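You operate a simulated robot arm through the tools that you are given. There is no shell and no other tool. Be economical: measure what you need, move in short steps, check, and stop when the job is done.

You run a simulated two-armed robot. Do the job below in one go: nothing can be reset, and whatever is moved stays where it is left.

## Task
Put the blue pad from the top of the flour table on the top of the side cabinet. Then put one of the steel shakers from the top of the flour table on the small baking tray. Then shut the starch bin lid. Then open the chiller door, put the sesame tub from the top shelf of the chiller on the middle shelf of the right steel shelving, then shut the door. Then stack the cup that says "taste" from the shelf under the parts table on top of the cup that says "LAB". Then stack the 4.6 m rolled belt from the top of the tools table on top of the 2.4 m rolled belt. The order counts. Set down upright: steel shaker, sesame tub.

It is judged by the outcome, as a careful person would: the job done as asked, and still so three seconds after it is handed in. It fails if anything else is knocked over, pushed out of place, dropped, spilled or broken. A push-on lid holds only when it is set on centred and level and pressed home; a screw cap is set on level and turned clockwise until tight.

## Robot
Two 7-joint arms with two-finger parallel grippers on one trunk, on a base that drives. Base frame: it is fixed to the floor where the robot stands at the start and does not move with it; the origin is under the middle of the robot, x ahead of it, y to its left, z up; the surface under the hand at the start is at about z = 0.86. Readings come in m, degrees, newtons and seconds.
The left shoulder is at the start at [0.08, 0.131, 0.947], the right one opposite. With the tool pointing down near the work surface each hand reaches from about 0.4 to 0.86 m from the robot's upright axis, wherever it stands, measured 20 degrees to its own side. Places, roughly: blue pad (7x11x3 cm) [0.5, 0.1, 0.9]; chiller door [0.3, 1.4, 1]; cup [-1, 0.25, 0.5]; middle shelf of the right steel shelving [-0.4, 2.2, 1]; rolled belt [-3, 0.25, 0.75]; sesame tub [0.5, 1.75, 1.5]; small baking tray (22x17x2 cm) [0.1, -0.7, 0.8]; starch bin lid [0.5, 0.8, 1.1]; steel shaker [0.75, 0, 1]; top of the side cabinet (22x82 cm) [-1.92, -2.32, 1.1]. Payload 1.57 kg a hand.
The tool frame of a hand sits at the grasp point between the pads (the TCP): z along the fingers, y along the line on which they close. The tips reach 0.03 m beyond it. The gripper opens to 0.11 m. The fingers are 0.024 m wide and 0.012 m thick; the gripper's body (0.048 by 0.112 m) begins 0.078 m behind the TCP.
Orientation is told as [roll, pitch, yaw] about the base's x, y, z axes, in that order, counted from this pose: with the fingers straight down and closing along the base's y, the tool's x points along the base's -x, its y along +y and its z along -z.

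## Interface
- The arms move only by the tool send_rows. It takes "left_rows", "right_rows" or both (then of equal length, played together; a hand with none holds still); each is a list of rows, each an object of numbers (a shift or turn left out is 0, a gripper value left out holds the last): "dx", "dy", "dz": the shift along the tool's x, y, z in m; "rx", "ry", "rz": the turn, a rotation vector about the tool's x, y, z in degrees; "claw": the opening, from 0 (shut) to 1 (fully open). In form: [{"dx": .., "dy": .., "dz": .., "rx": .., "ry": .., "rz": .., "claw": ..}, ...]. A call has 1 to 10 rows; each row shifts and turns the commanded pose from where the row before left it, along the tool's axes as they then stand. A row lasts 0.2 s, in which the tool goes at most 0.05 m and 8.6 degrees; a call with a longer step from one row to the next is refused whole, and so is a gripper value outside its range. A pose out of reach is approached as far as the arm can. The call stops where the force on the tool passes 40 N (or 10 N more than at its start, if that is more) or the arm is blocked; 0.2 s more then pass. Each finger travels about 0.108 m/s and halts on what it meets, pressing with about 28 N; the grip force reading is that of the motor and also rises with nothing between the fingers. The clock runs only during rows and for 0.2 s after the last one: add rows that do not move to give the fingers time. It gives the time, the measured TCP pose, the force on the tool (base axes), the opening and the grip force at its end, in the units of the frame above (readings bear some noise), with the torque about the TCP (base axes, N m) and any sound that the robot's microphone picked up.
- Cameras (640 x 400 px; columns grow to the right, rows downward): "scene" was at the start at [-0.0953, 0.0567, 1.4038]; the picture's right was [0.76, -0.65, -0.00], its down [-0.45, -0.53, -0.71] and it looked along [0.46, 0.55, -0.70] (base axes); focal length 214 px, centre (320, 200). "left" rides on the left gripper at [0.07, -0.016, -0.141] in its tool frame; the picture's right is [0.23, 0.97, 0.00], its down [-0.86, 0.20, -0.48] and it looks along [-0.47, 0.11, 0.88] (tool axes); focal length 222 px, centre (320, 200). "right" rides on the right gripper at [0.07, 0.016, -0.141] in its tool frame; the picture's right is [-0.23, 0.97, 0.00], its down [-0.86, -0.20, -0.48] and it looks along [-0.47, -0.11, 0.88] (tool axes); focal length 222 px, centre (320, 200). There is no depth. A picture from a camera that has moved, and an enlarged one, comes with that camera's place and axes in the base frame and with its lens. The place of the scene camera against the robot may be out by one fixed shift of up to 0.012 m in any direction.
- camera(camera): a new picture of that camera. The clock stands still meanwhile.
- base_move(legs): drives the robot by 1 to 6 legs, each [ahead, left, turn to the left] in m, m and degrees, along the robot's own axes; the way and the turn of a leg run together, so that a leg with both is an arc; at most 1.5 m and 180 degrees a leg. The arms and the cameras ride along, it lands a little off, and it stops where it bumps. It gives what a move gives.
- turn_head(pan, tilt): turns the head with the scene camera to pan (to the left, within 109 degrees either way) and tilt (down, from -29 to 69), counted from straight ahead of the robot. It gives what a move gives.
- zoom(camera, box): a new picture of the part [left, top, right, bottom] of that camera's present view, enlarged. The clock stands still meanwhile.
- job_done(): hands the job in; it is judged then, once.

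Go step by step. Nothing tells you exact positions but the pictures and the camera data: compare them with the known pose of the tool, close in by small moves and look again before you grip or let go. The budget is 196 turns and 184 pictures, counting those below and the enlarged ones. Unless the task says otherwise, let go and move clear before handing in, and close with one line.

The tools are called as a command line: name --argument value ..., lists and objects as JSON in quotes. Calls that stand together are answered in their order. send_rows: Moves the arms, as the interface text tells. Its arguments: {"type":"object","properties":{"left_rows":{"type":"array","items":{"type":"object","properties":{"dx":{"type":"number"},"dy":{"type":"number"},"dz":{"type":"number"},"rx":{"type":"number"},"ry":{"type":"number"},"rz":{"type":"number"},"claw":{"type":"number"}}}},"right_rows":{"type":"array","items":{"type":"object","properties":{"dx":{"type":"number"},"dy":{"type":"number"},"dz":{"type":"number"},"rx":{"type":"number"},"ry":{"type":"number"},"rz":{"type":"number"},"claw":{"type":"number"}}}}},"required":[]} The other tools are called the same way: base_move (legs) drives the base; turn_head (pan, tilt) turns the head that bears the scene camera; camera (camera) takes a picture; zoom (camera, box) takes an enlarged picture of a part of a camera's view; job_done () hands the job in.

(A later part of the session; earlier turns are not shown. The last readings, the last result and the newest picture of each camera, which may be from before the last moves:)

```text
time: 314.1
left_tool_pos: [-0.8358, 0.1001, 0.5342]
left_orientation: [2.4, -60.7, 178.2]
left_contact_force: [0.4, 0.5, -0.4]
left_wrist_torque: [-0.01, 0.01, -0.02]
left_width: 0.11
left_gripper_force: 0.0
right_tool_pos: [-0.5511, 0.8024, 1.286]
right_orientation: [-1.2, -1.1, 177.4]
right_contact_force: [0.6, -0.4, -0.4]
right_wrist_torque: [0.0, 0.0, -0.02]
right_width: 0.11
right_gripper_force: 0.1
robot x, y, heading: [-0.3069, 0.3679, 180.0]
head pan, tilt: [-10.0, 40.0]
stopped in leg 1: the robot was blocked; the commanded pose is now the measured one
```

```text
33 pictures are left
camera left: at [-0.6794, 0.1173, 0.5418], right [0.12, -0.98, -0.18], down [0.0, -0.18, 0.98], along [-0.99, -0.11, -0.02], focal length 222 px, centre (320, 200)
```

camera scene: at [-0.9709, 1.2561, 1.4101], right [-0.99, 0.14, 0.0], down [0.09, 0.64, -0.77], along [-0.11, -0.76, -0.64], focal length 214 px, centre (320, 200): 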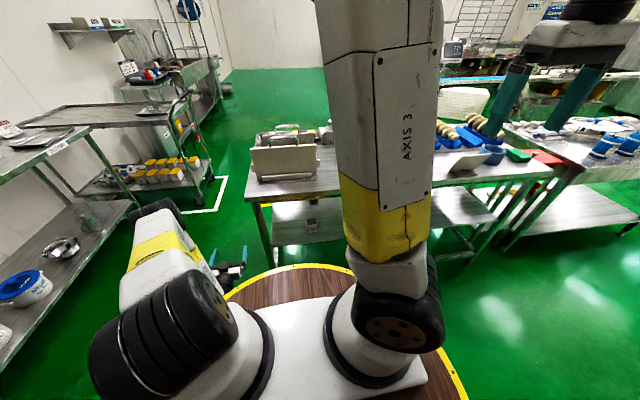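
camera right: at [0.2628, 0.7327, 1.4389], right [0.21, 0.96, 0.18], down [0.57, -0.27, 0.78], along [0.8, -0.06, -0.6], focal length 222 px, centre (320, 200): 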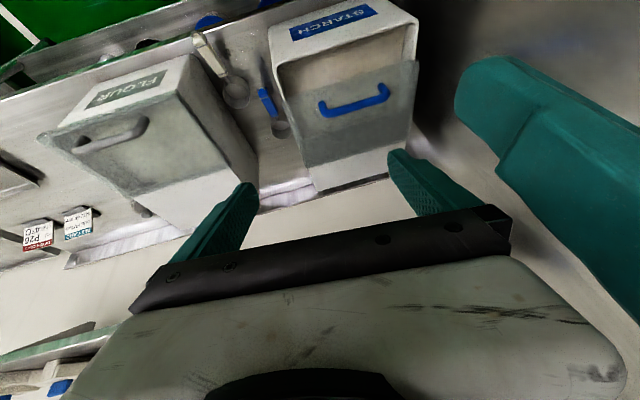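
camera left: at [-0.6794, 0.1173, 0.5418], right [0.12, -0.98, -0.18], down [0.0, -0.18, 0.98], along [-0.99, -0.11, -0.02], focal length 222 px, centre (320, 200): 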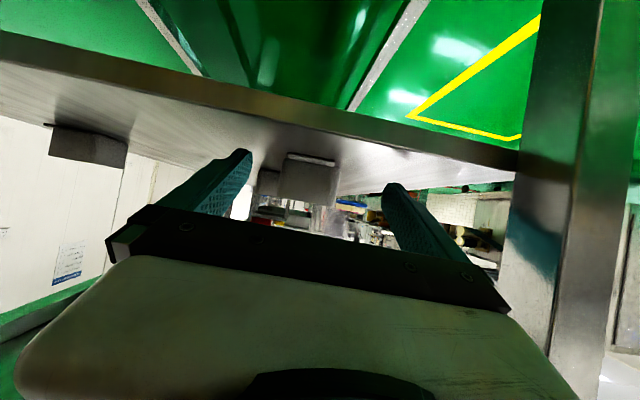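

The forearm was stopped by the table edge. I back off and extend the arm further so that it lies flatter.

base_move --legs '[[-0.22, 0, 0]]'

send_rows --left_rows '[{"dz": 0.035, "dx": -0.0194}, {"dz": 0.035, "dx": -0.0194}, {"dz": 0.035, "dx": -0.0194}, {"dz": 0.035, "dx": -0.0194}, {"dz": 0.035, "dx": -0.0194}, {}]'

turn_head --pan 20 --tilt 55

camera --camera "scene"

```text
time: 315.8
left_tool_pos: [-0.617, 0.1005, 0.5308]
left_orientation: [2.3, -60.5, 178.0]
left_contact_force: [0.4, 0.1, -0.2]
left_wrist_torque: [-0.02, 0.02, 0.02]
left_width: 0.1102
left_gripper_force: 0.0
right_tool_pos: [-0.3286, 0.8019, 1.285]
right_orientation: [-1.2, -0.7, 177.0]
right_contact_force: [0.1, -0.2, -0.1]
right_wrist_torque: [-0.02, -0.01, 0.0]
right_width: 0.1101
right_gripper_force: 0.1
robot x, y, heading: [-0.0818, 0.364, 179.6]
head pan, tilt: [-10.0, 40.0]
```

```text
time: 317.1
left_tool_pos: [-0.8182, 0.1023, 0.5304]
left_orientation: [2.2, -60.5, 178.0]
left_contact_force: [-1.0, -0.2, 0.4]
left_wrist_torque: [0.02, -0.02, 0.03]
left_width: 0.11
left_gripper_force: 0.2
right_tool_pos: [-0.3284, 0.8006, 1.2856]
right_orientation: [-1.3, -0.8, 177.0]
right_contact_force: [-1.1, -0.6, -0.4]
right_wrist_torque: [0.04, 0.02, -0.02]
right_width: 0.1103
right_gripper_force: 0.0
robot x, y, heading: [-0.0831, 0.3668, 179.6]
head pan, tilt: [-10.0, 40.0]
```

```text
time: 318.1
left_tool_pos: [-0.8178, 0.1018, 0.5296]
left_orientation: [2.3, -60.4, 177.9]
left_contact_force: [0.3, -0.4, -0.5]
left_wrist_torque: [0.0, 0.0, -0.01]
left_width: 0.1099
left_gripper_force: 0.0
right_tool_pos: [-0.3292, 0.8012, 1.2854]
right_orientation: [-1.3, -0.8, 177.2]
right_contact_force: [0.0, -0.5, 0.4]
right_wrist_torque: [-0.01, 0.01, 0.0]
right_width: 0.1098
right_gripper_force: 0.0
robot x, y, heading: [-0.0834, 0.3679, 179.4]
head pan, tilt: [20.0, 55.0]
```

```text
32 pictures are left
camera scene: at [-0.0209, 0.3345, 1.3895], right [-0.33, 0.94, 0.0], down [0.77, 0.27, -0.57], along [-0.54, -0.19, -0.82], focal length 214 px, centre (320, 200)
```

scene: 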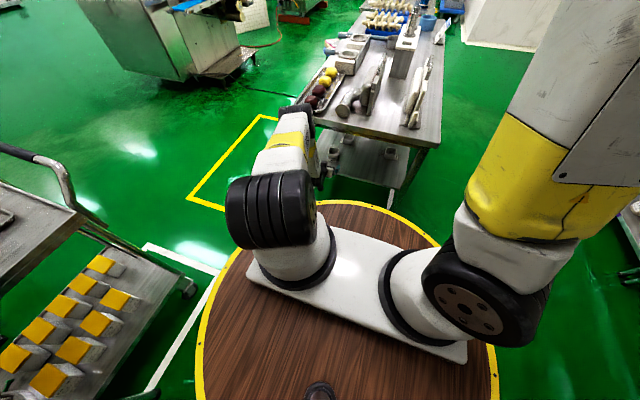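

The elbow is above and the forearm drops steeply just before the table edge; extending the arm helps. I extend 8 cm more into the shelf space and look.

send_rows --left_rows '[{"dx": -0.007, "dz": -0.004}, {"dz": 0.0175, "dx": -0.0097}, {"dz": 0.0175, "dx": -0.0097}, {"dz": 0.0175, "dx": -0.0097}, {"dz": 0.0175, "dx": -0.0097}, {}]'

camera --camera "left"

```text
time: 319.5
left_tool_pos: [-0.8968, 0.1005, 0.5361]
left_orientation: [2.3, -60.5, 178.0]
left_contact_force: [0.6, 0.4, -0.1]
left_wrist_torque: [-0.01, -0.01, 0.0]
left_width: 0.11
left_gripper_force: 0.0
right_tool_pos: [-0.3287, 0.8013, 1.2856]
right_orientation: [-1.3, -0.8, 177.1]
right_contact_force: [0.0, 0.0, -0.1]
right_wrist_torque: [0.0, 0.01, 0.02]
right_width: 0.1103
right_gripper_force: 0.2
robot x, y, heading: [-0.0828, 0.3639, 179.5]
head pan, tilt: [20.0, 55.0]
```

```text
31 pictures are left
camera left: at [-0.7397, 0.1175, 0.5445], right [0.11, -0.98, -0.18], down [0.0, -0.18, 0.98], along [-0.99, -0.11, -0.02], focal length 222 px, centre (320, 200)
```

left: 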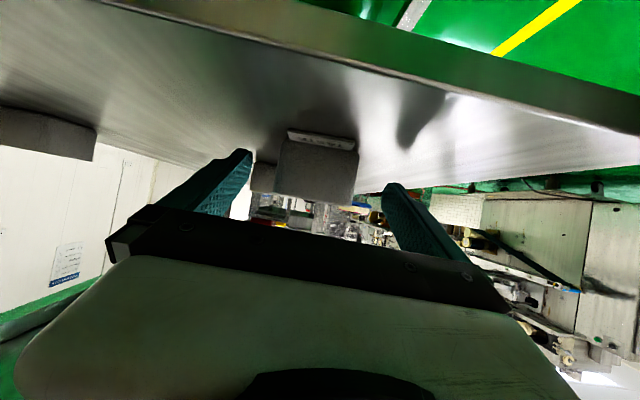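

send_rows --left_rows '[{"dz": 0.014, "dx": -0.0078}, {"dz": 0.014, "dx": -0.0078}, {"dz": 0.014, "dx": -0.0078}, {"claw": 0.7}, {"claw": 0.4}, {"claw": 0}, {"claw": 0}]'

camera --camera "left"

```text
time: 321.1
left_tool_pos: [-0.9439, 0.1007, 0.5364]
left_orientation: [2.4, -60.6, 177.9]
left_contact_force: [-0.5, 1.1, 2.0]
left_wrist_torque: [0.11, 0.05, 0.0]
left_width: 0.0595
left_gripper_force: 27.9
right_tool_pos: [-0.3279, 0.8008, 1.2853]
right_orientation: [-1.3, -0.8, 177.1]
right_contact_force: [-0.9, 0.0, -0.2]
right_wrist_torque: [0.04, 0.02, 0.0]
right_width: 0.1101
right_gripper_force: 0.0
robot x, y, heading: [-0.0881, 0.3651, 179.4]
head pan, tilt: [20.0, 55.0]
```

```text
30 pictures are left
camera left: at [-0.7876, 0.1172, 0.5452], right [0.11, -0.98, -0.18], down [0.0, -0.18, 0.98], along [-0.99, -0.11, -0.02], focal length 222 px, centre (320, 200)
```

left: 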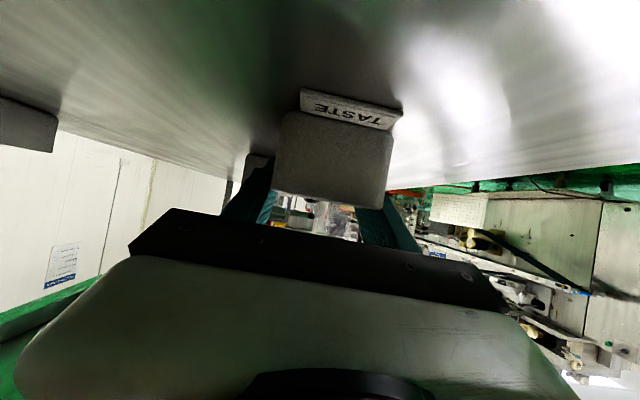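

TASTE gripped (60 mm). LAB is better reached from the +y side, so I lift, draw out, and go round the table corner.

send_rows --left_rows '[{"dx": -0.0175, "dz": -0.0097}, {"dx": -0.022, "dz": -0.012}, {"dz": -0.035, "dx": 0.0194}, {"dz": -0.035, "dx": 0.0194}, {"dz": -0.035, "dx": 0.0194}, {"dz": -0.035, "dx": 0.0194}, {"dz": -0.035, "dx": 0.0194}]'

base_move --legs '[[-0.1, 0, 0.5], [0, -0.985, 0]]'

camera --camera "left"

```text
time: 322.7
left_tool_pos: [-0.743, 0.099, 0.587]
left_orientation: [2.4, -60.6, 177.8]
left_contact_force: [-0.1, -0.4, -0.8]
left_wrist_torque: [-0.02, 0.01, 0.04]
left_width: 0.0594
left_gripper_force: 28.1
right_tool_pos: [-0.3279, 0.8007, 1.2853]
right_orientation: [-1.3, -0.8, 177.1]
right_contact_force: [0.2, 0.6, 0.4]
right_wrist_torque: [-0.02, 0.0, -0.02]
right_width: 0.11
right_gripper_force: 0.1
robot x, y, heading: [-0.0851, 0.3651, 179.3]
head pan, tilt: [20.0, 55.0]
```

```text
time: 326.5
left_tool_pos: [-0.7024, 0.6429, 0.585]
left_orientation: [2.4, -60.5, 171.2]
left_contact_force: [-0.2, -0.4, 0.1]
left_wrist_torque: [0.02, 0.0, -0.02]
left_width: 0.0592
left_gripper_force: 27.8
right_tool_pos: [-0.2084, 1.2928, 1.2864]
right_orientation: [-1.3, -0.8, 170.5]
right_contact_force: [-0.3, -0.4, -0.1]
right_wrist_torque: [0.0, -0.02, 0.0]
right_width: 0.1096
right_gripper_force: 0.1
robot x, y, heading: [-0.0183, 0.8322, 173.0]
head pan, tilt: [20.0, 55.0]
stopped in leg 2: the robot was blocked; the commanded pose is now the measured one
```

```text
29 pictures are left
camera left: at [-0.5447, 0.6409, 0.5943], right [0.0, -0.98, -0.18], down [-0.02, -0.18, 0.98], along [-1.0, 0.01, -0.02], focal length 222 px, centre (320, 200)
```

left: 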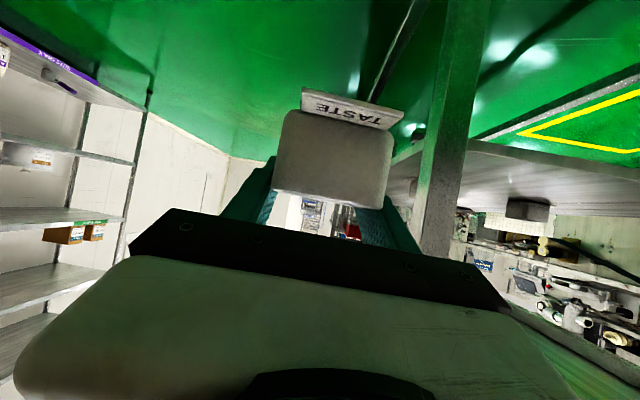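

The base bumped the chiller corner. I move forward first, past the table corner, then carry on.

base_move --legs '[[0.2, -0.03, 0], [0, -0.48, 0], [0, 0, 97], [0, -1.13, 0]]'

camera --camera "left"

```text
time: 340.0
left_tool_pos: [-1.0058, 0.7197, 0.5864]
left_orientation: [2.4, -60.6, -92.2]
left_contact_force: [0.5, 0.5, -0.1]
left_wrist_torque: [0.01, -0.02, -0.01]
left_width: 0.0595
left_gripper_force: 27.7
right_tool_pos: [-1.7073, 1.1372, 1.2853]
right_orientation: [-1.3, -0.8, -93.0]
right_contact_force: [-0.8, -0.1, 0.1]
right_wrist_torque: [-0.02, 0.02, 0.0]
right_width: 0.1102
right_gripper_force: 0.1
robot x, y, heading: [-1.2741, 1.379, -90.7]
head pan, tilt: [20.0, 55.0]
```

```text
28 pictures are left
camera left: at [-1.0226, 0.8781, 0.5943], right [0.98, 0.11, -0.18], down [0.18, 0.0, 0.98], along [0.11, -0.99, -0.02], focal length 222 px, centre (320, 200)
```

left: 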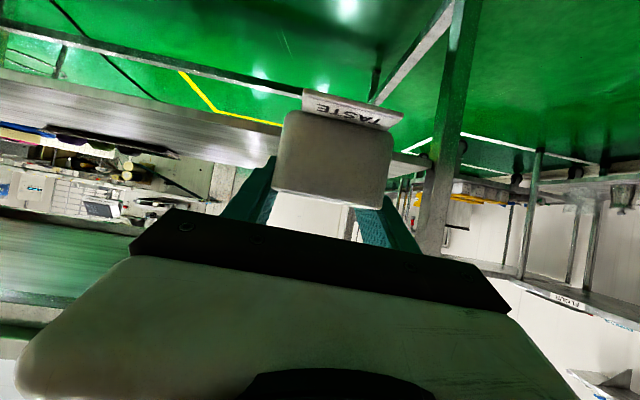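

turn_head --pan 13 --tilt 42

zoom --camera "scene" --box '[240, 130, 400, 250]'

```text
time: 340.8
left_tool_pos: [-1.005, 0.7206, 0.5856]
left_orientation: [2.4, -60.5, -92.2]
left_contact_force: [-0.4, 0.3, -0.5]
left_wrist_torque: [0.0, -0.02, -0.03]
left_width: 0.0595
left_gripper_force: 28.1
right_tool_pos: [-1.7074, 1.1368, 1.2862]
right_orientation: [-1.3, -0.9, -92.9]
right_contact_force: [-0.4, -0.5, 0.7]
right_wrist_torque: [-0.03, 0.01, 0.0]
right_width: 0.1103
right_gripper_force: 0.2
robot x, y, heading: [-1.269, 1.3829, -90.8]
head pan, tilt: [13.0, 42.0]
```

```text
3.33 times, centred on (320, 190) of scene
camera zoom: at [-1.2603, 1.4326, 1.4072], right [-0.98, -0.21, 0.0], down [-0.14, 0.65, -0.74], along [0.16, -0.73, -0.67], focal length 715 px, centre (320, 233)
```

zoom: 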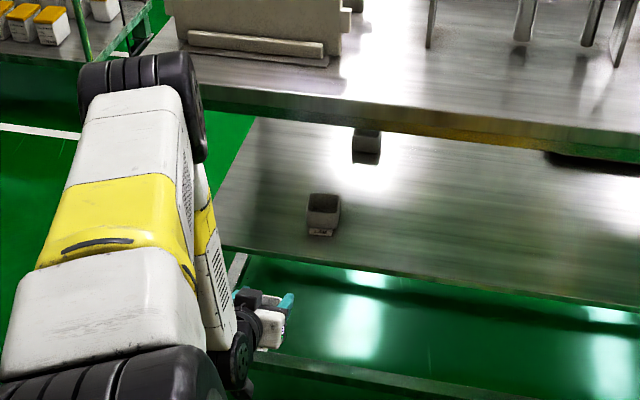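

From two views LAB's centre is about [-1.04, 0.423], rim z≈0.564. I raise the cup, shift the base, and then extend the arm in under the table.

send_rows --left_rows '[{"dx": -0.02, "dz": -0.011}, {"dx": -0.0195, "dz": -0.011}]'

base_move --legs '[[0.12, -0.037, 0.8]]'

send_rows --left_rows '[{"dz": 0.026, "dx": -0.0145}, {"dz": 0.026, "dx": -0.0145}, {"dz": 0.026, "dx": -0.0145}, {"dz": 0.026, "dx": -0.0145}]'

zoom --camera "scene" --box '[240, 130, 400, 250]'

```text
time: 341.4
left_tool_pos: [-1.0062, 0.7185, 0.6322]
left_orientation: [2.4, -60.5, -92.3]
left_contact_force: [0.9, -0.7, -0.6]
left_wrist_torque: [-0.03, -0.01, -0.02]
left_width: 0.0592
left_gripper_force: 27.9
right_tool_pos: [-1.708, 1.1367, 1.2853]
right_orientation: [-1.3, -0.8, -93.0]
right_contact_force: [0.1, -0.1, 0.4]
right_wrist_torque: [0.04, 0.0, 0.01]
right_width: 0.1098
right_gripper_force: 0.0
robot x, y, heading: [-1.2691, 1.381, -90.7]
head pan, tilt: [13.0, 42.0]
```

```text
time: 342.6
left_tool_pos: [-1.0363, 0.6037, 0.6309]
left_orientation: [2.4, -60.5, -91.4]
left_contact_force: [0.0, 0.3, 0.5]
left_wrist_torque: [0.03, 0.02, -0.01]
left_width: 0.0593
left_gripper_force: 28.1
right_tool_pos: [-1.7414, 1.011, 1.2857]
right_orientation: [-1.3, -0.8, -92.3]
right_contact_force: [-0.5, -0.6, -1.1]
right_wrist_torque: [-0.02, -0.02, 0.01]
right_width: 0.1099
right_gripper_force: 0.1
robot x, y, heading: [-1.3082, 1.2597, -89.9]
head pan, tilt: [13.0, 42.0]
```

```text
time: 343.6
left_tool_pos: [-1.0335, 0.4851, 0.6307]
left_orientation: [2.4, -60.5, -91.4]
left_contact_force: [-0.1, -1.4, -0.2]
left_wrist_torque: [-0.01, -0.02, 0.05]
left_width: 0.0596
left_gripper_force: 28.4
right_tool_pos: [-1.7414, 1.0116, 1.2858]
right_orientation: [-1.3, -0.8, -92.2]
right_contact_force: [0.1, 0.7, -0.5]
right_wrist_torque: [0.02, 0.02, 0.0]
right_width: 0.1098
right_gripper_force: 0.0
robot x, y, heading: [-1.3081, 1.2642, -90.0]
head pan, tilt: [13.0, 42.0]
```

```text
3.33 times, centred on (320, 190) of scene
camera zoom: at [-1.2989, 1.3137, 1.4072], right [-0.97, -0.23, 0.0], down [-0.15, 0.65, -0.74], along [0.17, -0.72, -0.67], focal length 715 px, centre (320, 233)
```

zoom: 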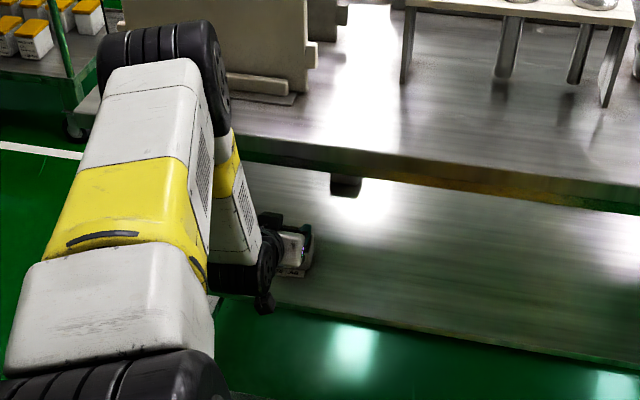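

camera --camera "left"

```text
25 pictures are left
camera left: at [-1.0528, 0.642, 0.6384], right [0.98, 0.12, -0.18], down [0.18, 0.0, 0.98], along [0.12, -0.99, -0.02], focal length 222 px, centre (320, 200)
```

left: 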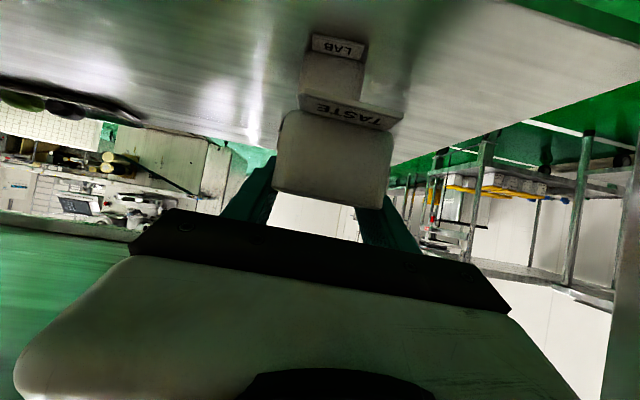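

LAB shows just beyond and below the held cup, laterally aligned. By comparing both cups' bases in the picture, about 9.6 cm further is needed. I advance and look.

base_move --legs '[[0.02, 0.002, 0]]'

send_rows --left_rows '[{"dz": 0.0165, "dx": -0.0092}, {"dz": 0.0165, "dx": -0.0092}, {"dz": 0.0165, "dx": -0.0092}, {"dz": 0.0165, "dx": -0.0092}]'

zoom --camera "left" --box '[220, 0, 460, 150]'

```text
time: 344.4
left_tool_pos: [-1.0318, 0.4643, 0.6307]
left_orientation: [2.4, -60.6, -91.5]
left_contact_force: [0.1, 0.2, -0.9]
left_wrist_torque: [0.01, 0.02, 0.02]
left_width: 0.0594
left_gripper_force: 27.5
right_tool_pos: [-1.7385, 0.9918, 1.2858]
right_orientation: [-1.3, -0.9, -92.2]
right_contact_force: [0.0, 0.4, -0.2]
right_wrist_torque: [0.0, 0.0, 0.01]
right_width: 0.1098
right_gripper_force: 0.0
robot x, y, heading: [-1.3084, 1.2415, -89.7]
head pan, tilt: [13.0, 42.0]
```

```text
time: 345.4
left_tool_pos: [-1.0302, 0.3886, 0.6308]
left_orientation: [2.4, -60.4, -91.4]
left_contact_force: [-0.1, 0.5, -0.2]
left_wrist_torque: [-0.02, 0.0, 0.0]
left_width: 0.0596
left_gripper_force: 28.1
right_tool_pos: [-1.7394, 0.9919, 1.2854]
right_orientation: [-1.3, -0.9, -92.2]
right_contact_force: [0.4, 0.2, -0.6]
right_wrist_torque: [0.0, 0.0, -0.03]
right_width: 0.1099
right_gripper_force: 0.0
robot x, y, heading: [-1.3076, 1.2413, -89.8]
head pan, tilt: [13.0, 42.0]
```

```text
2.67 times, centred on (340, 75) of left
camera zoom: at [-1.0492, 0.5462, 0.639], right [0.98, 0.12, -0.18], down [0.18, 0.0, 0.98], along [0.12, -0.99, -0.02], focal length 592 px, centre (267, 533)
```

zoom: 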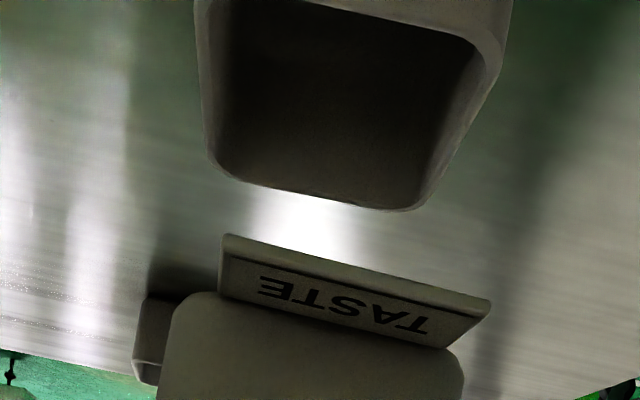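

I see LAB's mouth now: I'm slightly too far. By matching label to label, the hand should be at about [-1.039, 0.397]. I correct and lower to just above contact.

send_rows --left_rows '[{"dy": -0.009, "dz": -0.0074, "dx": 0.0041}, {"dz": 0.0073, "dx": 0.0131}, {"dz": 0.0049, "dx": 0.0088}, {}]'

zoom --camera "left" --box '[220, 0, 460, 150]'

```text
time: 346.4
left_tool_pos: [-1.0407, 0.3972, 0.604]
left_orientation: [2.4, -60.5, -91.3]
left_contact_force: [0.5, -0.3, -0.9]
left_wrist_torque: [0.02, 0.04, -0.04]
left_width: 0.0593
left_gripper_force: 27.8
right_tool_pos: [-1.7394, 0.992, 1.2857]
right_orientation: [-1.3, -0.8, -92.2]
right_contact_force: [-0.7, -0.5, 0.4]
right_wrist_torque: [0.03, 0.0, 0.01]
right_width: 0.11
right_gripper_force: 0.1
robot x, y, heading: [-1.3077, 1.2418, -90.0]
head pan, tilt: [13.0, 42.0]
```

```text
2.67 times, centred on (340, 75) of left
camera zoom: at [-1.0591, 0.5546, 0.6132], right [0.98, 0.12, -0.18], down [0.18, 0.0, 0.98], along [0.12, -0.99, -0.02], focal length 592 px, centre (267, 533)
```

zoom: 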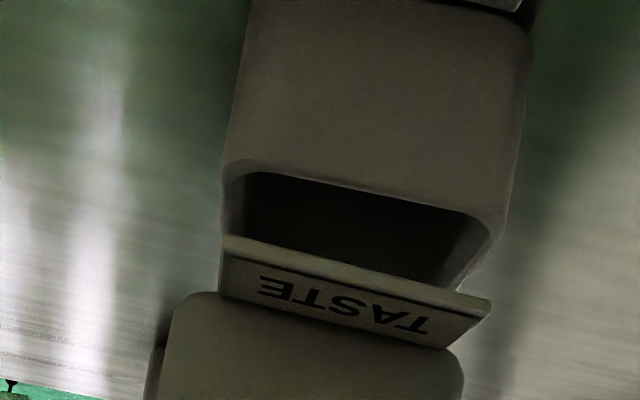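

The held cup is over LAB's mouth. I lower in 3 mm steps, feeling for contact.

send_rows --left_rows '[{"dz": 0.0015, "dx": 0.0026}, {"dz": 0.0015, "dx": 0.0026}, {"dz": 0.0015, "dx": 0.0026}, {"dz": 0.0015, "dx": 0.0026}, {}]'

zoom --camera "left" --box '[220, 0, 460, 150]'

```text
time: 347.6
left_tool_pos: [-1.0389, 0.3978, 0.5927]
left_orientation: [2.4, -60.5, -91.5]
left_contact_force: [0.9, 0.7, 0.1]
left_wrist_torque: [-0.02, -0.01, 0.02]
left_width: 0.0595
left_gripper_force: 27.8
right_tool_pos: [-1.739, 0.9914, 1.2861]
right_orientation: [-1.2, -0.8, -92.2]
right_contact_force: [0.0, 0.4, 0.3]
right_wrist_torque: [0.0, 0.0, -0.02]
right_width: 0.1102
right_gripper_force: 0.0
robot x, y, heading: [-1.3067, 1.2422, -89.9]
head pan, tilt: [13.0, 42.0]
```

```text
2.67 times, centred on (340, 75) of left
camera zoom: at [-1.0583, 0.5552, 0.6009], right [0.98, 0.12, -0.18], down [0.18, 0.0, 0.98], along [0.12, -0.99, -0.02], focal length 592 px, centre (267, 533)
```

zoom: 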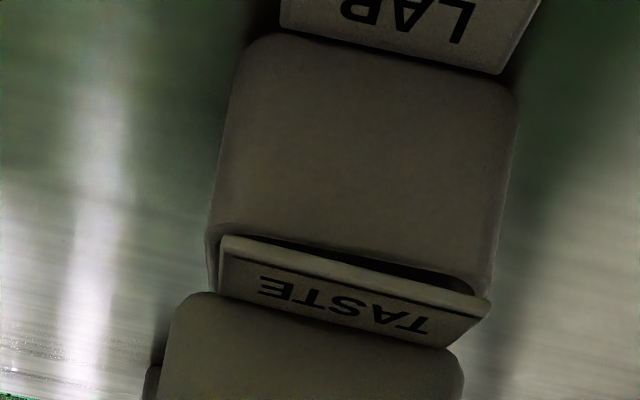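

Now both labels are visible and their alignment agrees to about 3 mm; about 8 mm remain to the rim. I trim and lower to contact.

send_rows --left_rows '[{"dy": 0.002, "dz": 0.0026, "dx": -0.0014}, {"dz": 0.0015, "dx": 0.0026}, {"dz": 0.001, "dx": 0.00175}, {"dz": 0.001, "dx": 0.00175}, {"dz": 0.001, "dx": 0.00175}, {}]'

zoom --camera "left" --box '[220, 0, 460, 150]'

```text
time: 349.0
left_tool_pos: [-1.0366, 0.3932, 0.5836]
left_orientation: [2.3, -60.4, -91.5]
left_contact_force: [0.2, -0.5, -0.6]
left_wrist_torque: [-0.02, 0.02, 0.03]
left_width: 0.0592
left_gripper_force: 28.3
right_tool_pos: [-1.7396, 0.9929, 1.2847]
right_orientation: [-1.3, -0.8, -92.2]
right_contact_force: [0.3, -0.3, -0.1]
right_wrist_torque: [0.0, 0.03, 0.02]
right_width: 0.1101
right_gripper_force: 0.0
robot x, y, heading: [-1.3071, 1.2387, -89.9]
head pan, tilt: [13.0, 42.0]
```

```text
2.67 times, centred on (340, 75) of left
camera zoom: at [-1.056, 0.5517, 0.5917], right [0.98, 0.12, -0.18], down [0.18, 0.0, 0.98], along [0.12, -0.99, -0.02], focal length 592 px, centre (267, 533)
```

zoom: 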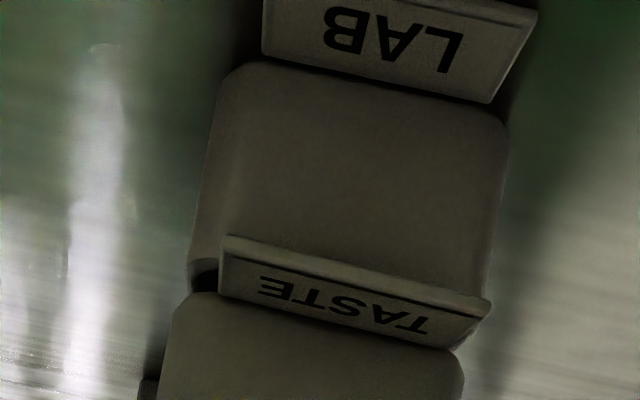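

send_rows --left_rows '[{"dy": 0.003}, {"dz": 0.001, "dx": 0.00175}, {"dz": 0.001, "dx": 0.00175}, {"dz": 0.0007, "dx": 0.0013}, {}]'

```text
time: 350.2
left_tool_pos: [-1.0331, 0.3924, 0.5799]
left_orientation: [2.4, -60.8, -91.5]
left_contact_force: [-0.9, 0.6, 12.2]
left_wrist_torque: [0.49, 0.36, -0.01]
left_width: 0.0598
left_gripper_force: 27.9
right_tool_pos: [-1.7401, 0.9919, 1.2852]
right_orientation: [-1.3, -0.9, -92.2]
right_contact_force: [-0.2, -0.4, -0.4]
right_wrist_torque: [-0.02, 0.01, -0.01]
right_width: 0.1101
right_gripper_force: 0.0
robot x, y, heading: [-1.3092, 1.2411, -89.7]
head pan, tilt: [13.0, 42.0]
```

zoom --camera "left" --box '[200, 0, 460, 170]'

```text
2.35 times, centred on (330, 85) of left
camera zoom: at [-1.0524, 0.5511, 0.5875], right [0.98, 0.12, -0.18], down [0.18, 0.0, 0.98], along [0.12, -0.99, -0.02], focal length 523 px, centre (296, 471)
```

zoom: 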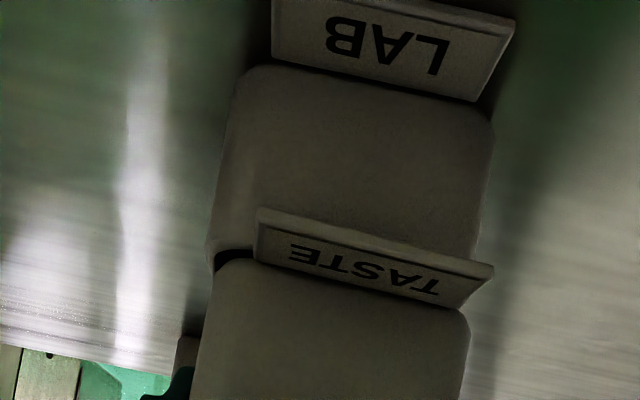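

Aligned and resting on LAB's rim. I open the fingers gently.

send_rows --left_rows '[{"dz": -0.0003, "dx": -0.0006}, {"claw": 0.62}, {"claw": 0.75}, {"claw": 0.9}, {"claw": 1}, {}]'

zoom --camera "left" --box '[200, 0, 460, 170]'

```text
time: 351.6
left_tool_pos: [-1.0347, 0.3951, 0.5785]
left_orientation: [2.4, -60.6, -91.5]
left_contact_force: [-0.3, 1.0, 0.6]
left_wrist_torque: [-0.04, -0.04, -0.02]
left_width: 0.1099
left_gripper_force: 0.1
right_tool_pos: [-1.7396, 0.9918, 1.2854]
right_orientation: [-1.3, -0.8, -92.2]
right_contact_force: [0.7, 0.1, -0.6]
right_wrist_torque: [0.0, 0.03, 0.03]
right_width: 0.1099
right_gripper_force: 0.1
robot x, y, heading: [-1.3039, 1.2408, -89.8]
head pan, tilt: [13.0, 42.0]
```

```text
2.35 times, centred on (330, 85) of left
camera zoom: at [-1.053, 0.5519, 0.5868], right [0.98, 0.12, -0.18], down [0.18, 0.0, 0.98], along [0.12, -0.99, -0.02], focal length 523 px, centre (296, 471)
```

zoom: 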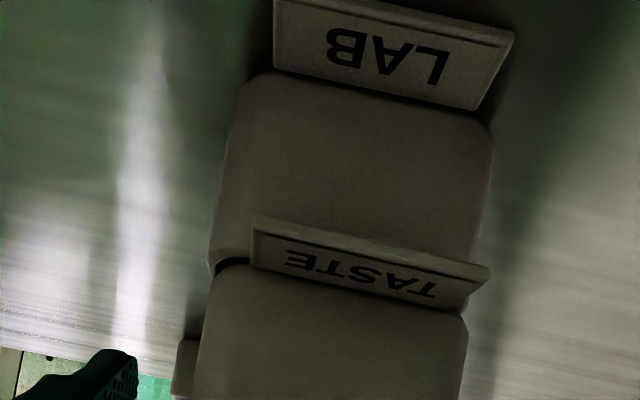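

The stack holds. I withdraw the hand and check from the head camera.

send_rows --left_rows '[{"dz": -0.0175, "dx": 0.0097}, {"dz": -0.0262, "dx": 0.0145}, {"dz": -0.035, "dx": 0.0194}, {"dz": -0.035, "dx": 0.0194}, {"dz": -0.035, "dx": 0.0194}, {"dz": -0.035, "dx": 0.0194}, {"dz": -0.035, "dx": 0.0194}]'

base_move --legs '[[-0.2, 0, 0]]'

turn_head --pan -15 --tilt 35

camera --camera "scene"

```text
time: 353.2
left_tool_pos: [-1.0336, 0.6447, 0.5792]
left_orientation: [2.4, -60.6, -91.4]
left_contact_force: [-0.1, 0.0, 0.1]
left_wrist_torque: [0.02, 0.02, 0.04]
left_width: 0.1103
left_gripper_force: 0.0
right_tool_pos: [-1.7394, 0.9917, 1.2849]
right_orientation: [-1.3, -0.8, -92.2]
right_contact_force: [0.3, -1.2, -0.1]
right_wrist_torque: [0.04, -0.04, 0.02]
right_width: 0.11
right_gripper_force: 0.0
robot x, y, heading: [-1.3075, 1.2406, -89.8]
head pan, tilt: [13.0, 42.0]
```

```text
time: 354.8
left_tool_pos: [-1.0327, 0.8469, 0.5794]
left_orientation: [2.4, -60.5, -91.2]
left_contact_force: [-0.4, -1.0, 0.1]
left_wrist_torque: [-0.02, -0.02, 0.0]
left_width: 0.1099
left_gripper_force: 0.1
right_tool_pos: [-1.7404, 1.1944, 1.2849]
right_orientation: [-1.4, -0.7, -92.1]
right_contact_force: [-0.5, 0.1, 0.1]
right_wrist_torque: [0.03, -0.01, 0.02]
right_width: 0.1101
right_gripper_force: 0.1
robot x, y, heading: [-1.3054, 1.4461, -89.9]
head pan, tilt: [13.0, 42.0]
```

```text
time: 355.8
left_tool_pos: [-1.0326, 0.8466, 0.5789]
left_orientation: [2.4, -60.5, -91.4]
left_contact_force: [0.0, 0.5, 0.3]
left_wrist_torque: [-0.01, 0.01, 0.0]
left_width: 0.11
left_gripper_force: 0.1
right_tool_pos: [-1.74, 1.1938, 1.2846]
right_orientation: [-1.2, -0.7, -92.1]
right_contact_force: [-1.0, 0.0, 1.0]
right_wrist_torque: [-0.01, 0.03, 0.0]
right_width: 0.11
right_gripper_force: 0.1
robot x, y, heading: [-1.3076, 1.441, -89.8]
head pan, tilt: [-15.0, 35.0]
```

```text
18 pictures are left
camera scene: at [-1.3392, 1.493, 1.4177], right [-0.97, 0.25, 0.0], down [0.15, 0.56, -0.82], along [-0.21, -0.79, -0.57], focal length 214 px, centre (320, 200)
```

scene: 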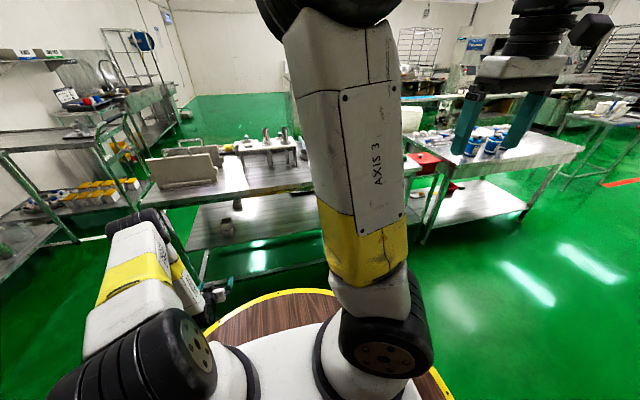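

The cups are stacked. Next the rolled belts on the tools table near [-3.1, 0.22]. I raise the left hand clear and drive over there.

send_rows --left_rows '[{"dx": -0.042, "dz": -0.0235}, {"dx": -0.042, "dz": -0.0235}, {"dx": -0.042, "dz": -0.0235}, {"dx": -0.042, "dz": -0.0235}, {"dx": -0.042, "dz": -0.0235}, {"dx": -0.042, "dz": -0.0235}, {"dx": -0.042, "dz": -0.0235}, {"dx": -0.042, "dz": -0.0235}, {"dx": -0.042, "dz": -0.0235}, {"dx": -0.042, "dz": -0.0235}]'

send_rows --left_rows '[{"dx": -0.042, "dz": -0.0235}, {"dx": -0.042, "dz": -0.0235}, {"dx": -0.042, "dz": -0.0235}, {"dx": -0.042, "dz": -0.0235}]'

base_move --legs '[[0, -1.45, 0], [0.3, -0.1, 0]]'

turn_head --pan -12 --tilt 35

camera --camera "scene"

```text
time: 358.0
left_tool_pos: [-1.0438, 0.8428, 1.0595]
left_orientation: [2.5, -60.6, -91.2]
left_contact_force: [0.1, -0.2, 0.3]
left_wrist_torque: [-0.01, -0.02, 0.01]
left_width: 0.1098
left_gripper_force: 0.0
right_tool_pos: [-1.7394, 1.1934, 1.2864]
right_orientation: [-1.4, -0.7, -92.2]
right_contact_force: [0.4, -1.5, -0.4]
right_wrist_torque: [0.05, 0.01, 0.0]
right_width: 0.11
right_gripper_force: 0.0
robot x, y, heading: [-1.3084, 1.4441, -89.8]
head pan, tilt: [-15.0, 35.0]
```

```text
time: 359.0
left_tool_pos: [-1.0373, 0.8451, 1.2504]
left_orientation: [2.5, -60.1, -90.1]
left_contact_force: [-11.8, -3.2, 1.5]
left_wrist_torque: [0.31, -0.57, 1.07]
left_width: 0.11
left_gripper_force: 0.1
right_tool_pos: [-1.7413, 1.1922, 1.2855]
right_orientation: [-1.2, -0.8, -92.1]
right_contact_force: [0.0, -0.5, -0.4]
right_wrist_torque: [0.05, -0.03, 0.0]
right_width: 0.1099
right_gripper_force: 0.0
robot x, y, heading: [-1.3087, 1.4435, -89.8]
head pan, tilt: [-15.0, 35.0]
```

```text
time: 368.0
left_tool_pos: [-2.6559, 0.5575, 1.2525]
left_orientation: [2.5, -60.6, -93.0]
left_contact_force: [0.7, -0.2, 0.7]
left_wrist_torque: [0.0, 0.01, 0.03]
left_width: 0.11
left_gripper_force: 0.1
right_tool_pos: [-3.3378, 0.9265, 1.2867]
right_orientation: [-1.3, -0.7, -93.8]
right_contact_force: [0.1, -0.7, 0.5]
right_wrist_torque: [0.01, 0.03, 0.0]
right_width: 0.1099
right_gripper_force: 0.1
robot x, y, heading: [-2.8971, 1.1645, -91.2]
head pan, tilt: [-15.0, 35.0]
```

```text
time: 368.6
left_tool_pos: [-2.6558, 0.5563, 1.2511]
left_orientation: [2.4, -60.5, -93.2]
left_contact_force: [0.1, 1.2, 0.9]
left_wrist_torque: [0.02, 0.01, -0.02]
left_width: 0.1101
left_gripper_force: 0.1
right_tool_pos: [-3.3373, 0.9281, 1.2851]
right_orientation: [-1.3, -0.8, -93.8]
right_contact_force: [0.8, -0.7, -0.8]
right_wrist_torque: [-0.01, -0.03, -0.03]
right_width: 0.11
right_gripper_force: 0.1
robot x, y, heading: [-2.8972, 1.1668, -91.4]
head pan, tilt: [-12.0, 35.0]
```

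```text
17 pictures are left
camera scene: at [-2.9231, 1.2127, 1.4177], right [-0.97, 0.23, 0.0], down [0.13, 0.56, -0.82], along [-0.19, -0.8, -0.57], focal length 214 px, centre (320, 200)
```

scene: 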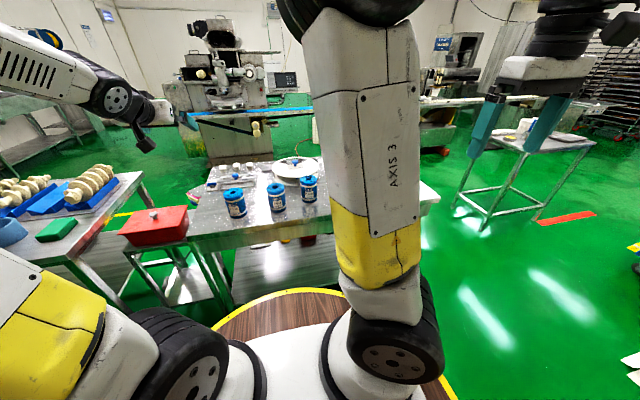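

zoom --camera "scene" --box '[205, 150, 335, 230]'

```text
4.92 times, centred on (270, 190) of scene
camera zoom: at [-2.9231, 1.2127, 1.4177], right [-0.97, 0.23, 0.0], down [0.13, 0.56, -0.82], along [-0.19, -0.8, -0.57], focal length 1056 px, centre (566, 249)
```

zoom: 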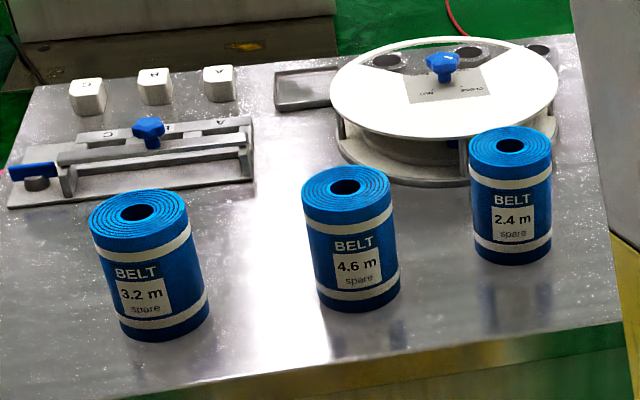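

The middle roll is 4.6 m (about [-2.917, 0.31]) and the right one 2.4 m (about [-3.09, 0.26]). I move in and bring the right hand over the 4.6 m roll.

base_move --legs '[[0.19, 0.11, 1.4]]'

send_rows --right_rows '[{"dx": -0.038, "dy": 0.03, "claw": 1}, {"dx": -0.038, "dy": 0.03}, {"dx": -0.038, "dy": 0.03}, {"dx": -0.038, "dy": 0.03}, {"dx": -0.038, "dy": 0.03}, {"dx": -0.038, "dy": 0.03}, {"dx": -0.038, "dy": 0.03}, {"dx": -0.038, "dy": 0.03}, {"dx": -0.038, "dy": 0.03}, {"dx": -0.03, "dy": 0.03}]'

camera --camera "right"

```text
time: 370.3
left_tool_pos: [-2.5311, 0.3695, 1.2514]
left_orientation: [2.3, -60.4, -91.6]
left_contact_force: [-0.2, 0.4, -0.4]
left_wrist_torque: [-0.01, 0.01, -0.02]
left_width: 0.1101
left_gripper_force: 0.1
right_tool_pos: [-3.2218, 0.7214, 1.2852]
right_orientation: [-1.3, -0.9, -92.3]
right_contact_force: [0.3, -0.1, -0.2]
right_wrist_torque: [0.0, 0.0, -0.05]
right_width: 0.1099
right_gripper_force: 0.0
robot x, y, heading: [-2.7862, 0.9707, -90.2]
head pan, tilt: [-12.0, 35.0]
```

```text
time: 372.5
left_tool_pos: [-2.5313, 0.3692, 1.2526]
left_orientation: [2.4, -60.5, -91.6]
left_contact_force: [0.8, -0.1, -0.1]
left_wrist_torque: [-0.02, 0.0, 0.0]
left_width: 0.1101
left_gripper_force: 0.1
right_tool_pos: [-2.9385, 0.3386, 1.2828]
right_orientation: [-1.2, -0.9, -92.4]
right_contact_force: [0.2, -0.7, -0.2]
right_wrist_torque: [-0.05, 0.0, 0.01]
right_width: 0.1101
right_gripper_force: 0.0
robot x, y, heading: [-2.7936, 0.969, -90.1]
head pan, tilt: [-12.0, 35.0]
```

```text
15 pictures are left
camera right: at [-2.9161, 0.4097, 1.4233], right [0.96, -0.27, -0.02], down [-0.22, -0.84, 0.5], along [-0.15, -0.47, -0.87], focal length 222 px, centre (320, 200)
```

right: 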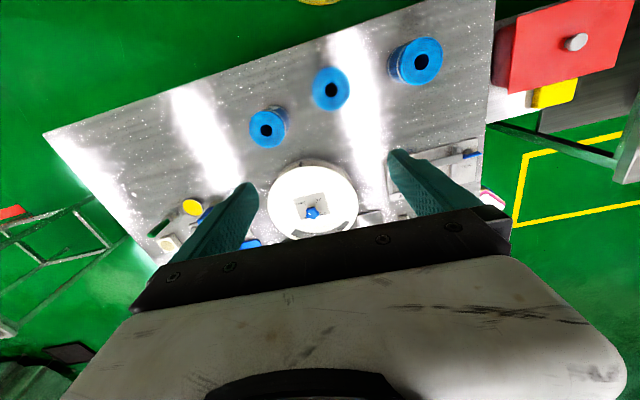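

Seen from above: 4.6 m roll at about [-2.913, 0.381], 2.4 m at about [-3.064, 0.346], tops near z 0.92. I centre over the 4.6 m roll and descend.

send_rows --right_rows '[{"dx": 0.0215, "dy": 0.013, "dz": 0.02}, {"dx": 0.0215, "dy": 0.013, "dz": 0.02}, {"dz": 0.045}, {"dz": 0.045}, {"dz": 0.045}, {"dz": 0.045}, {"dz": 0.03}]'

camera --camera "right"

```text
time: 374.1
left_tool_pos: [-2.5316, 0.3698, 1.2519]
left_orientation: [2.5, -60.5, -91.6]
left_contact_force: [0.1, 0.4, 0.8]
left_wrist_torque: [0.0, 0.01, 0.0]
left_width: 0.1101
left_gripper_force: 0.0
right_tool_pos: [-2.9153, 0.3766, 1.0313]
right_orientation: [-1.4, -0.8, -92.3]
right_contact_force: [-0.2, -0.7, 0.2]
right_wrist_torque: [-0.02, 0.02, 0.03]
right_width: 0.1104
right_gripper_force: 0.1
robot x, y, heading: [-2.7877, 0.969, -90.1]
head pan, tilt: [-12.0, 35.0]
```

```text
14 pictures are left
camera right: at [-2.8946, 0.4476, 1.1715], right [0.96, -0.27, -0.02], down [-0.22, -0.84, 0.5], along [-0.15, -0.47, -0.87], focal length 222 px, centre (320, 200)
```

right: 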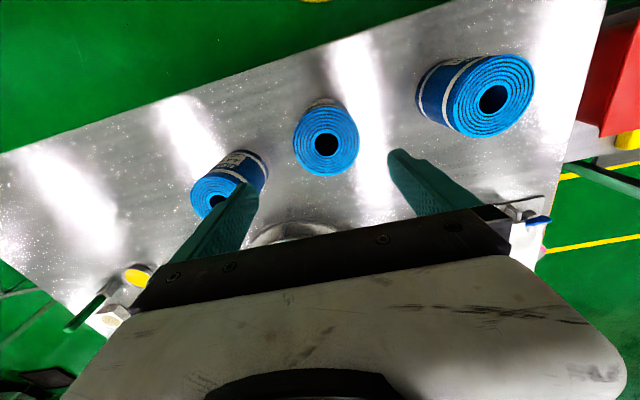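

send_rows --right_rows '[{"dx": 0.0044, "dy": 0.003, "dz": 0.03}, {"dz": 0.04}, {"dz": 0.04}, {"dz": 0.03}, {"dz": 0.015}, {"claw": 0.6}, {"claw": 0.3}, {"claw": 0}, {"claw": 0}]'

camera --camera "right"

```text
time: 376.1
left_tool_pos: [-2.5309, 0.3698, 1.2511]
left_orientation: [2.4, -60.5, -91.6]
left_contact_force: [0.0, 0.2, 0.7]
left_wrist_torque: [-0.02, -0.02, 0.01]
left_width: 0.1101
left_gripper_force: 0.1
right_tool_pos: [-2.9166, 0.3777, 0.8777]
right_orientation: [-1.2, -0.8, -92.3]
right_contact_force: [0.3, -0.1, -0.3]
right_wrist_torque: [-0.03, -0.2, -0.03]
right_width: 0.0791
right_gripper_force: 27.6
robot x, y, heading: [-2.7881, 0.9725, -89.9]
head pan, tilt: [-12.0, 35.0]
```

```text
13 pictures are left
camera right: at [-2.895, 0.4487, 1.0176], right [0.96, -0.27, -0.02], down [-0.22, -0.84, 0.5], along [-0.15, -0.47, -0.87], focal length 222 px, centre (320, 200)
```

right: 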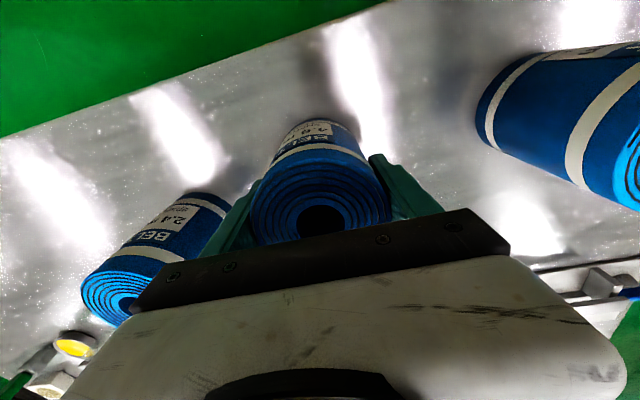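

4.6 m roll gripped (79 mm). I lift 16 cm and take a clear look at the 2.4 m roll.

send_rows --right_rows '[{"dz": -0.015}, {"dz": -0.035}, {"dz": -0.04}, {"dz": -0.04}, {"dz": -0.03}]'

camera --camera "right"

```text
time: 377.3
left_tool_pos: [-2.5313, 0.3683, 1.2513]
left_orientation: [2.5, -60.5, -91.6]
left_contact_force: [-0.3, -0.7, -0.1]
left_wrist_torque: [-0.01, -0.04, 0.04]
left_width: 0.11
left_gripper_force: 0.1
right_tool_pos: [-2.9122, 0.3822, 1.0394]
right_orientation: [-1.4, -0.9, -92.3]
right_contact_force: [-0.3, 0.1, -3.4]
right_wrist_torque: [-0.01, -0.01, 0.0]
right_width: 0.0793
right_gripper_force: 27.7
robot x, y, heading: [-2.7853, 0.9641, -90.1]
head pan, tilt: [-12.0, 35.0]
```

```text
12 pictures are left
camera right: at [-2.8907, 0.4527, 1.1781], right [0.96, -0.27, -0.02], down [-0.22, -0.84, 0.49], along [-0.15, -0.47, -0.87], focal length 222 px, centre (320, 200)
```

right: 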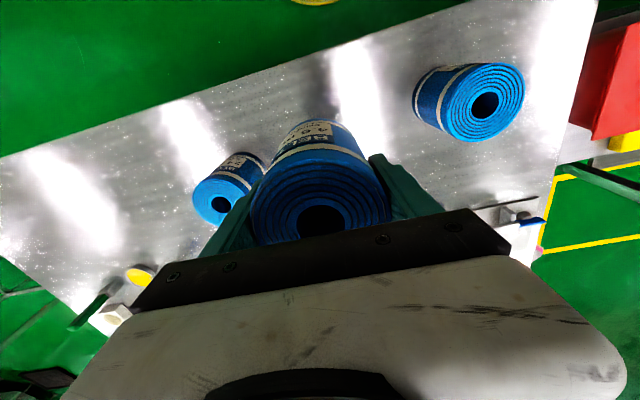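

The 2.4 m roll's centre is at about [-3.0775, 0.338]. I carry the 4.6 m roll over it and look.

send_rows --right_rows '[{"dx": -0.0111, "dy": -0.0406}, {"dx": -0.0111, "dy": -0.0406}, {"dx": -0.0111, "dy": -0.0406}, {"dx": -0.0112, "dy": -0.0405}, {}]'

camera --camera "right"

turn_head --pan -20 --tilt 40

camera --camera "scene"

```text
time: 378.5
left_tool_pos: [-2.532, 0.3701, 1.2514]
left_orientation: [2.4, -60.5, -91.6]
left_contact_force: [0.1, -0.2, -0.3]
left_wrist_torque: [0.0, -0.01, 0.02]
left_width: 0.1099
left_gripper_force: 0.0
right_tool_pos: [-3.0773, 0.343, 1.0405]
right_orientation: [-1.3, -0.8, -92.4]
right_contact_force: [0.1, 0.9, -3.7]
right_wrist_torque: [0.0, -0.02, 0.01]
right_width: 0.0794
right_gripper_force: 27.9
robot x, y, heading: [-2.7913, 0.97, -90.0]
head pan, tilt: [-12.0, 35.0]
```

```text
11 pictures are left
camera right: at [-3.0548, 0.414, 1.1805], right [0.96, -0.27, -0.02], down [-0.22, -0.84, 0.5], along [-0.15, -0.47, -0.87], focal length 222 px, centre (320, 200)
```

right: 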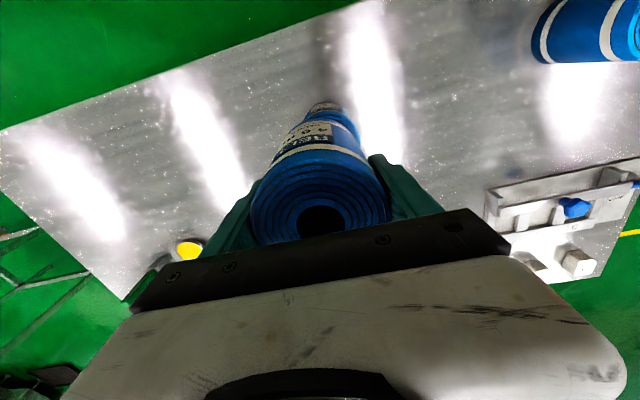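

```text
time: 379.2
left_tool_pos: [-2.5315, 0.3697, 1.2519]
left_orientation: [2.4, -60.5, -91.6]
left_contact_force: [0.4, 0.8, -1.1]
left_wrist_torque: [-0.02, -0.03, 0.02]
left_width: 0.1101
left_gripper_force: 0.0
right_tool_pos: [-3.0756, 0.3439, 1.0405]
right_orientation: [-1.3, -0.8, -92.3]
right_contact_force: [0.2, -0.2, -4.3]
right_wrist_torque: [0.02, 0.02, 0.01]
right_width: 0.0791
right_gripper_force: 27.7
robot x, y, heading: [-2.7892, 0.9687, -90.0]
head pan, tilt: [-20.0, 40.0]
```

```text
10 pictures are left
camera scene: at [-2.8264, 1.0245, 1.4102], right [-0.94, 0.34, 0.0], down [0.22, 0.6, -0.77], along [-0.26, -0.72, -0.64], focal length 214 px, centre (320, 200)
```

scene: 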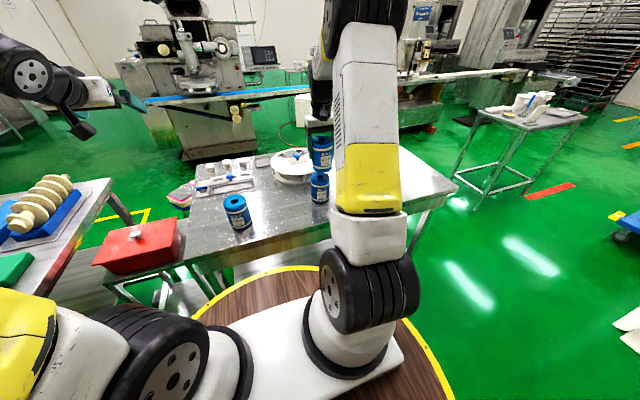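

zoom --camera "scene" --box '[270, 120, 370, 220]'

```text
4.00 times, centred on (320, 170) of scene
camera zoom: at [-2.8264, 1.0245, 1.4102], right [-0.94, 0.34, 0.0], down [0.22, 0.6, -0.77], along [-0.26, -0.72, -0.64], focal length 858 px, centre (320, 320)
```

zoom: 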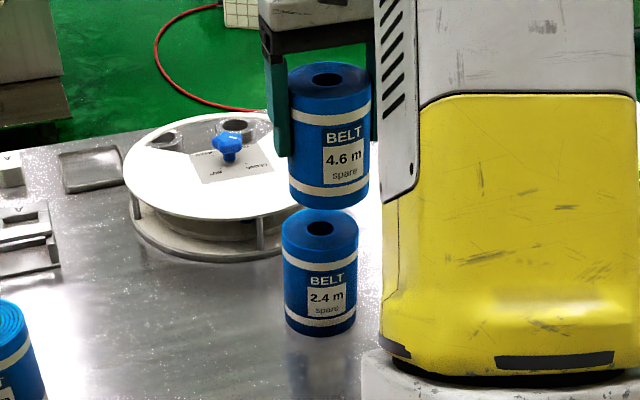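

The scene view shows the held roll about 7 mm too far to −x. I correct and lower towards contact.

send_rows --right_rows '[{"dx": -0.003, "dy": 0.007}, {"dz": 0.015}, {"dz": 0.012}, {"dz": 0.008}, {}]'

zoom --camera "scene" --box '[270, 120, 370, 220]'

```text
time: 380.4
left_tool_pos: [-2.5316, 0.3697, 1.2528]
left_orientation: [2.4, -60.5, -91.6]
left_contact_force: [0.4, 0.0, 0.5]
left_wrist_torque: [-0.04, -0.03, -0.04]
left_width: 0.1101
left_gripper_force: 0.0
right_tool_pos: [-3.0702, 0.3384, 1.0069]
right_orientation: [-1.4, -0.8, -92.3]
right_contact_force: [0.0, -1.0, -5.3]
right_wrist_torque: [0.01, 0.01, -0.01]
right_width: 0.0792
right_gripper_force: 27.7
robot x, y, heading: [-2.7903, 0.9715, -90.0]
head pan, tilt: [-20.0, 40.0]
```

```text
4.00 times, centred on (320, 170) of scene
camera zoom: at [-2.8265, 1.0245, 1.4102], right [-0.94, 0.34, 0.0], down [0.22, 0.6, -0.77], along [-0.26, -0.72, -0.64], focal length 858 px, centre (320, 320)
```

zoom: 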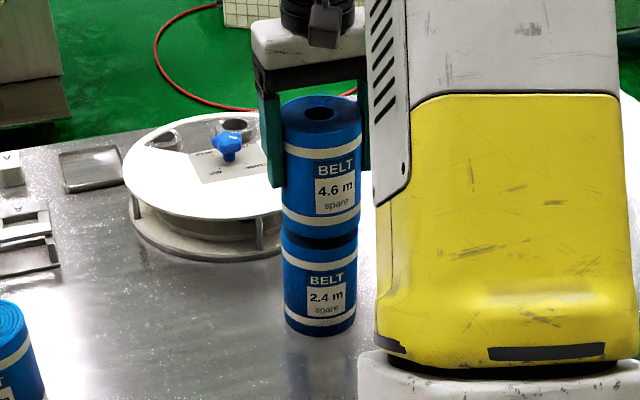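

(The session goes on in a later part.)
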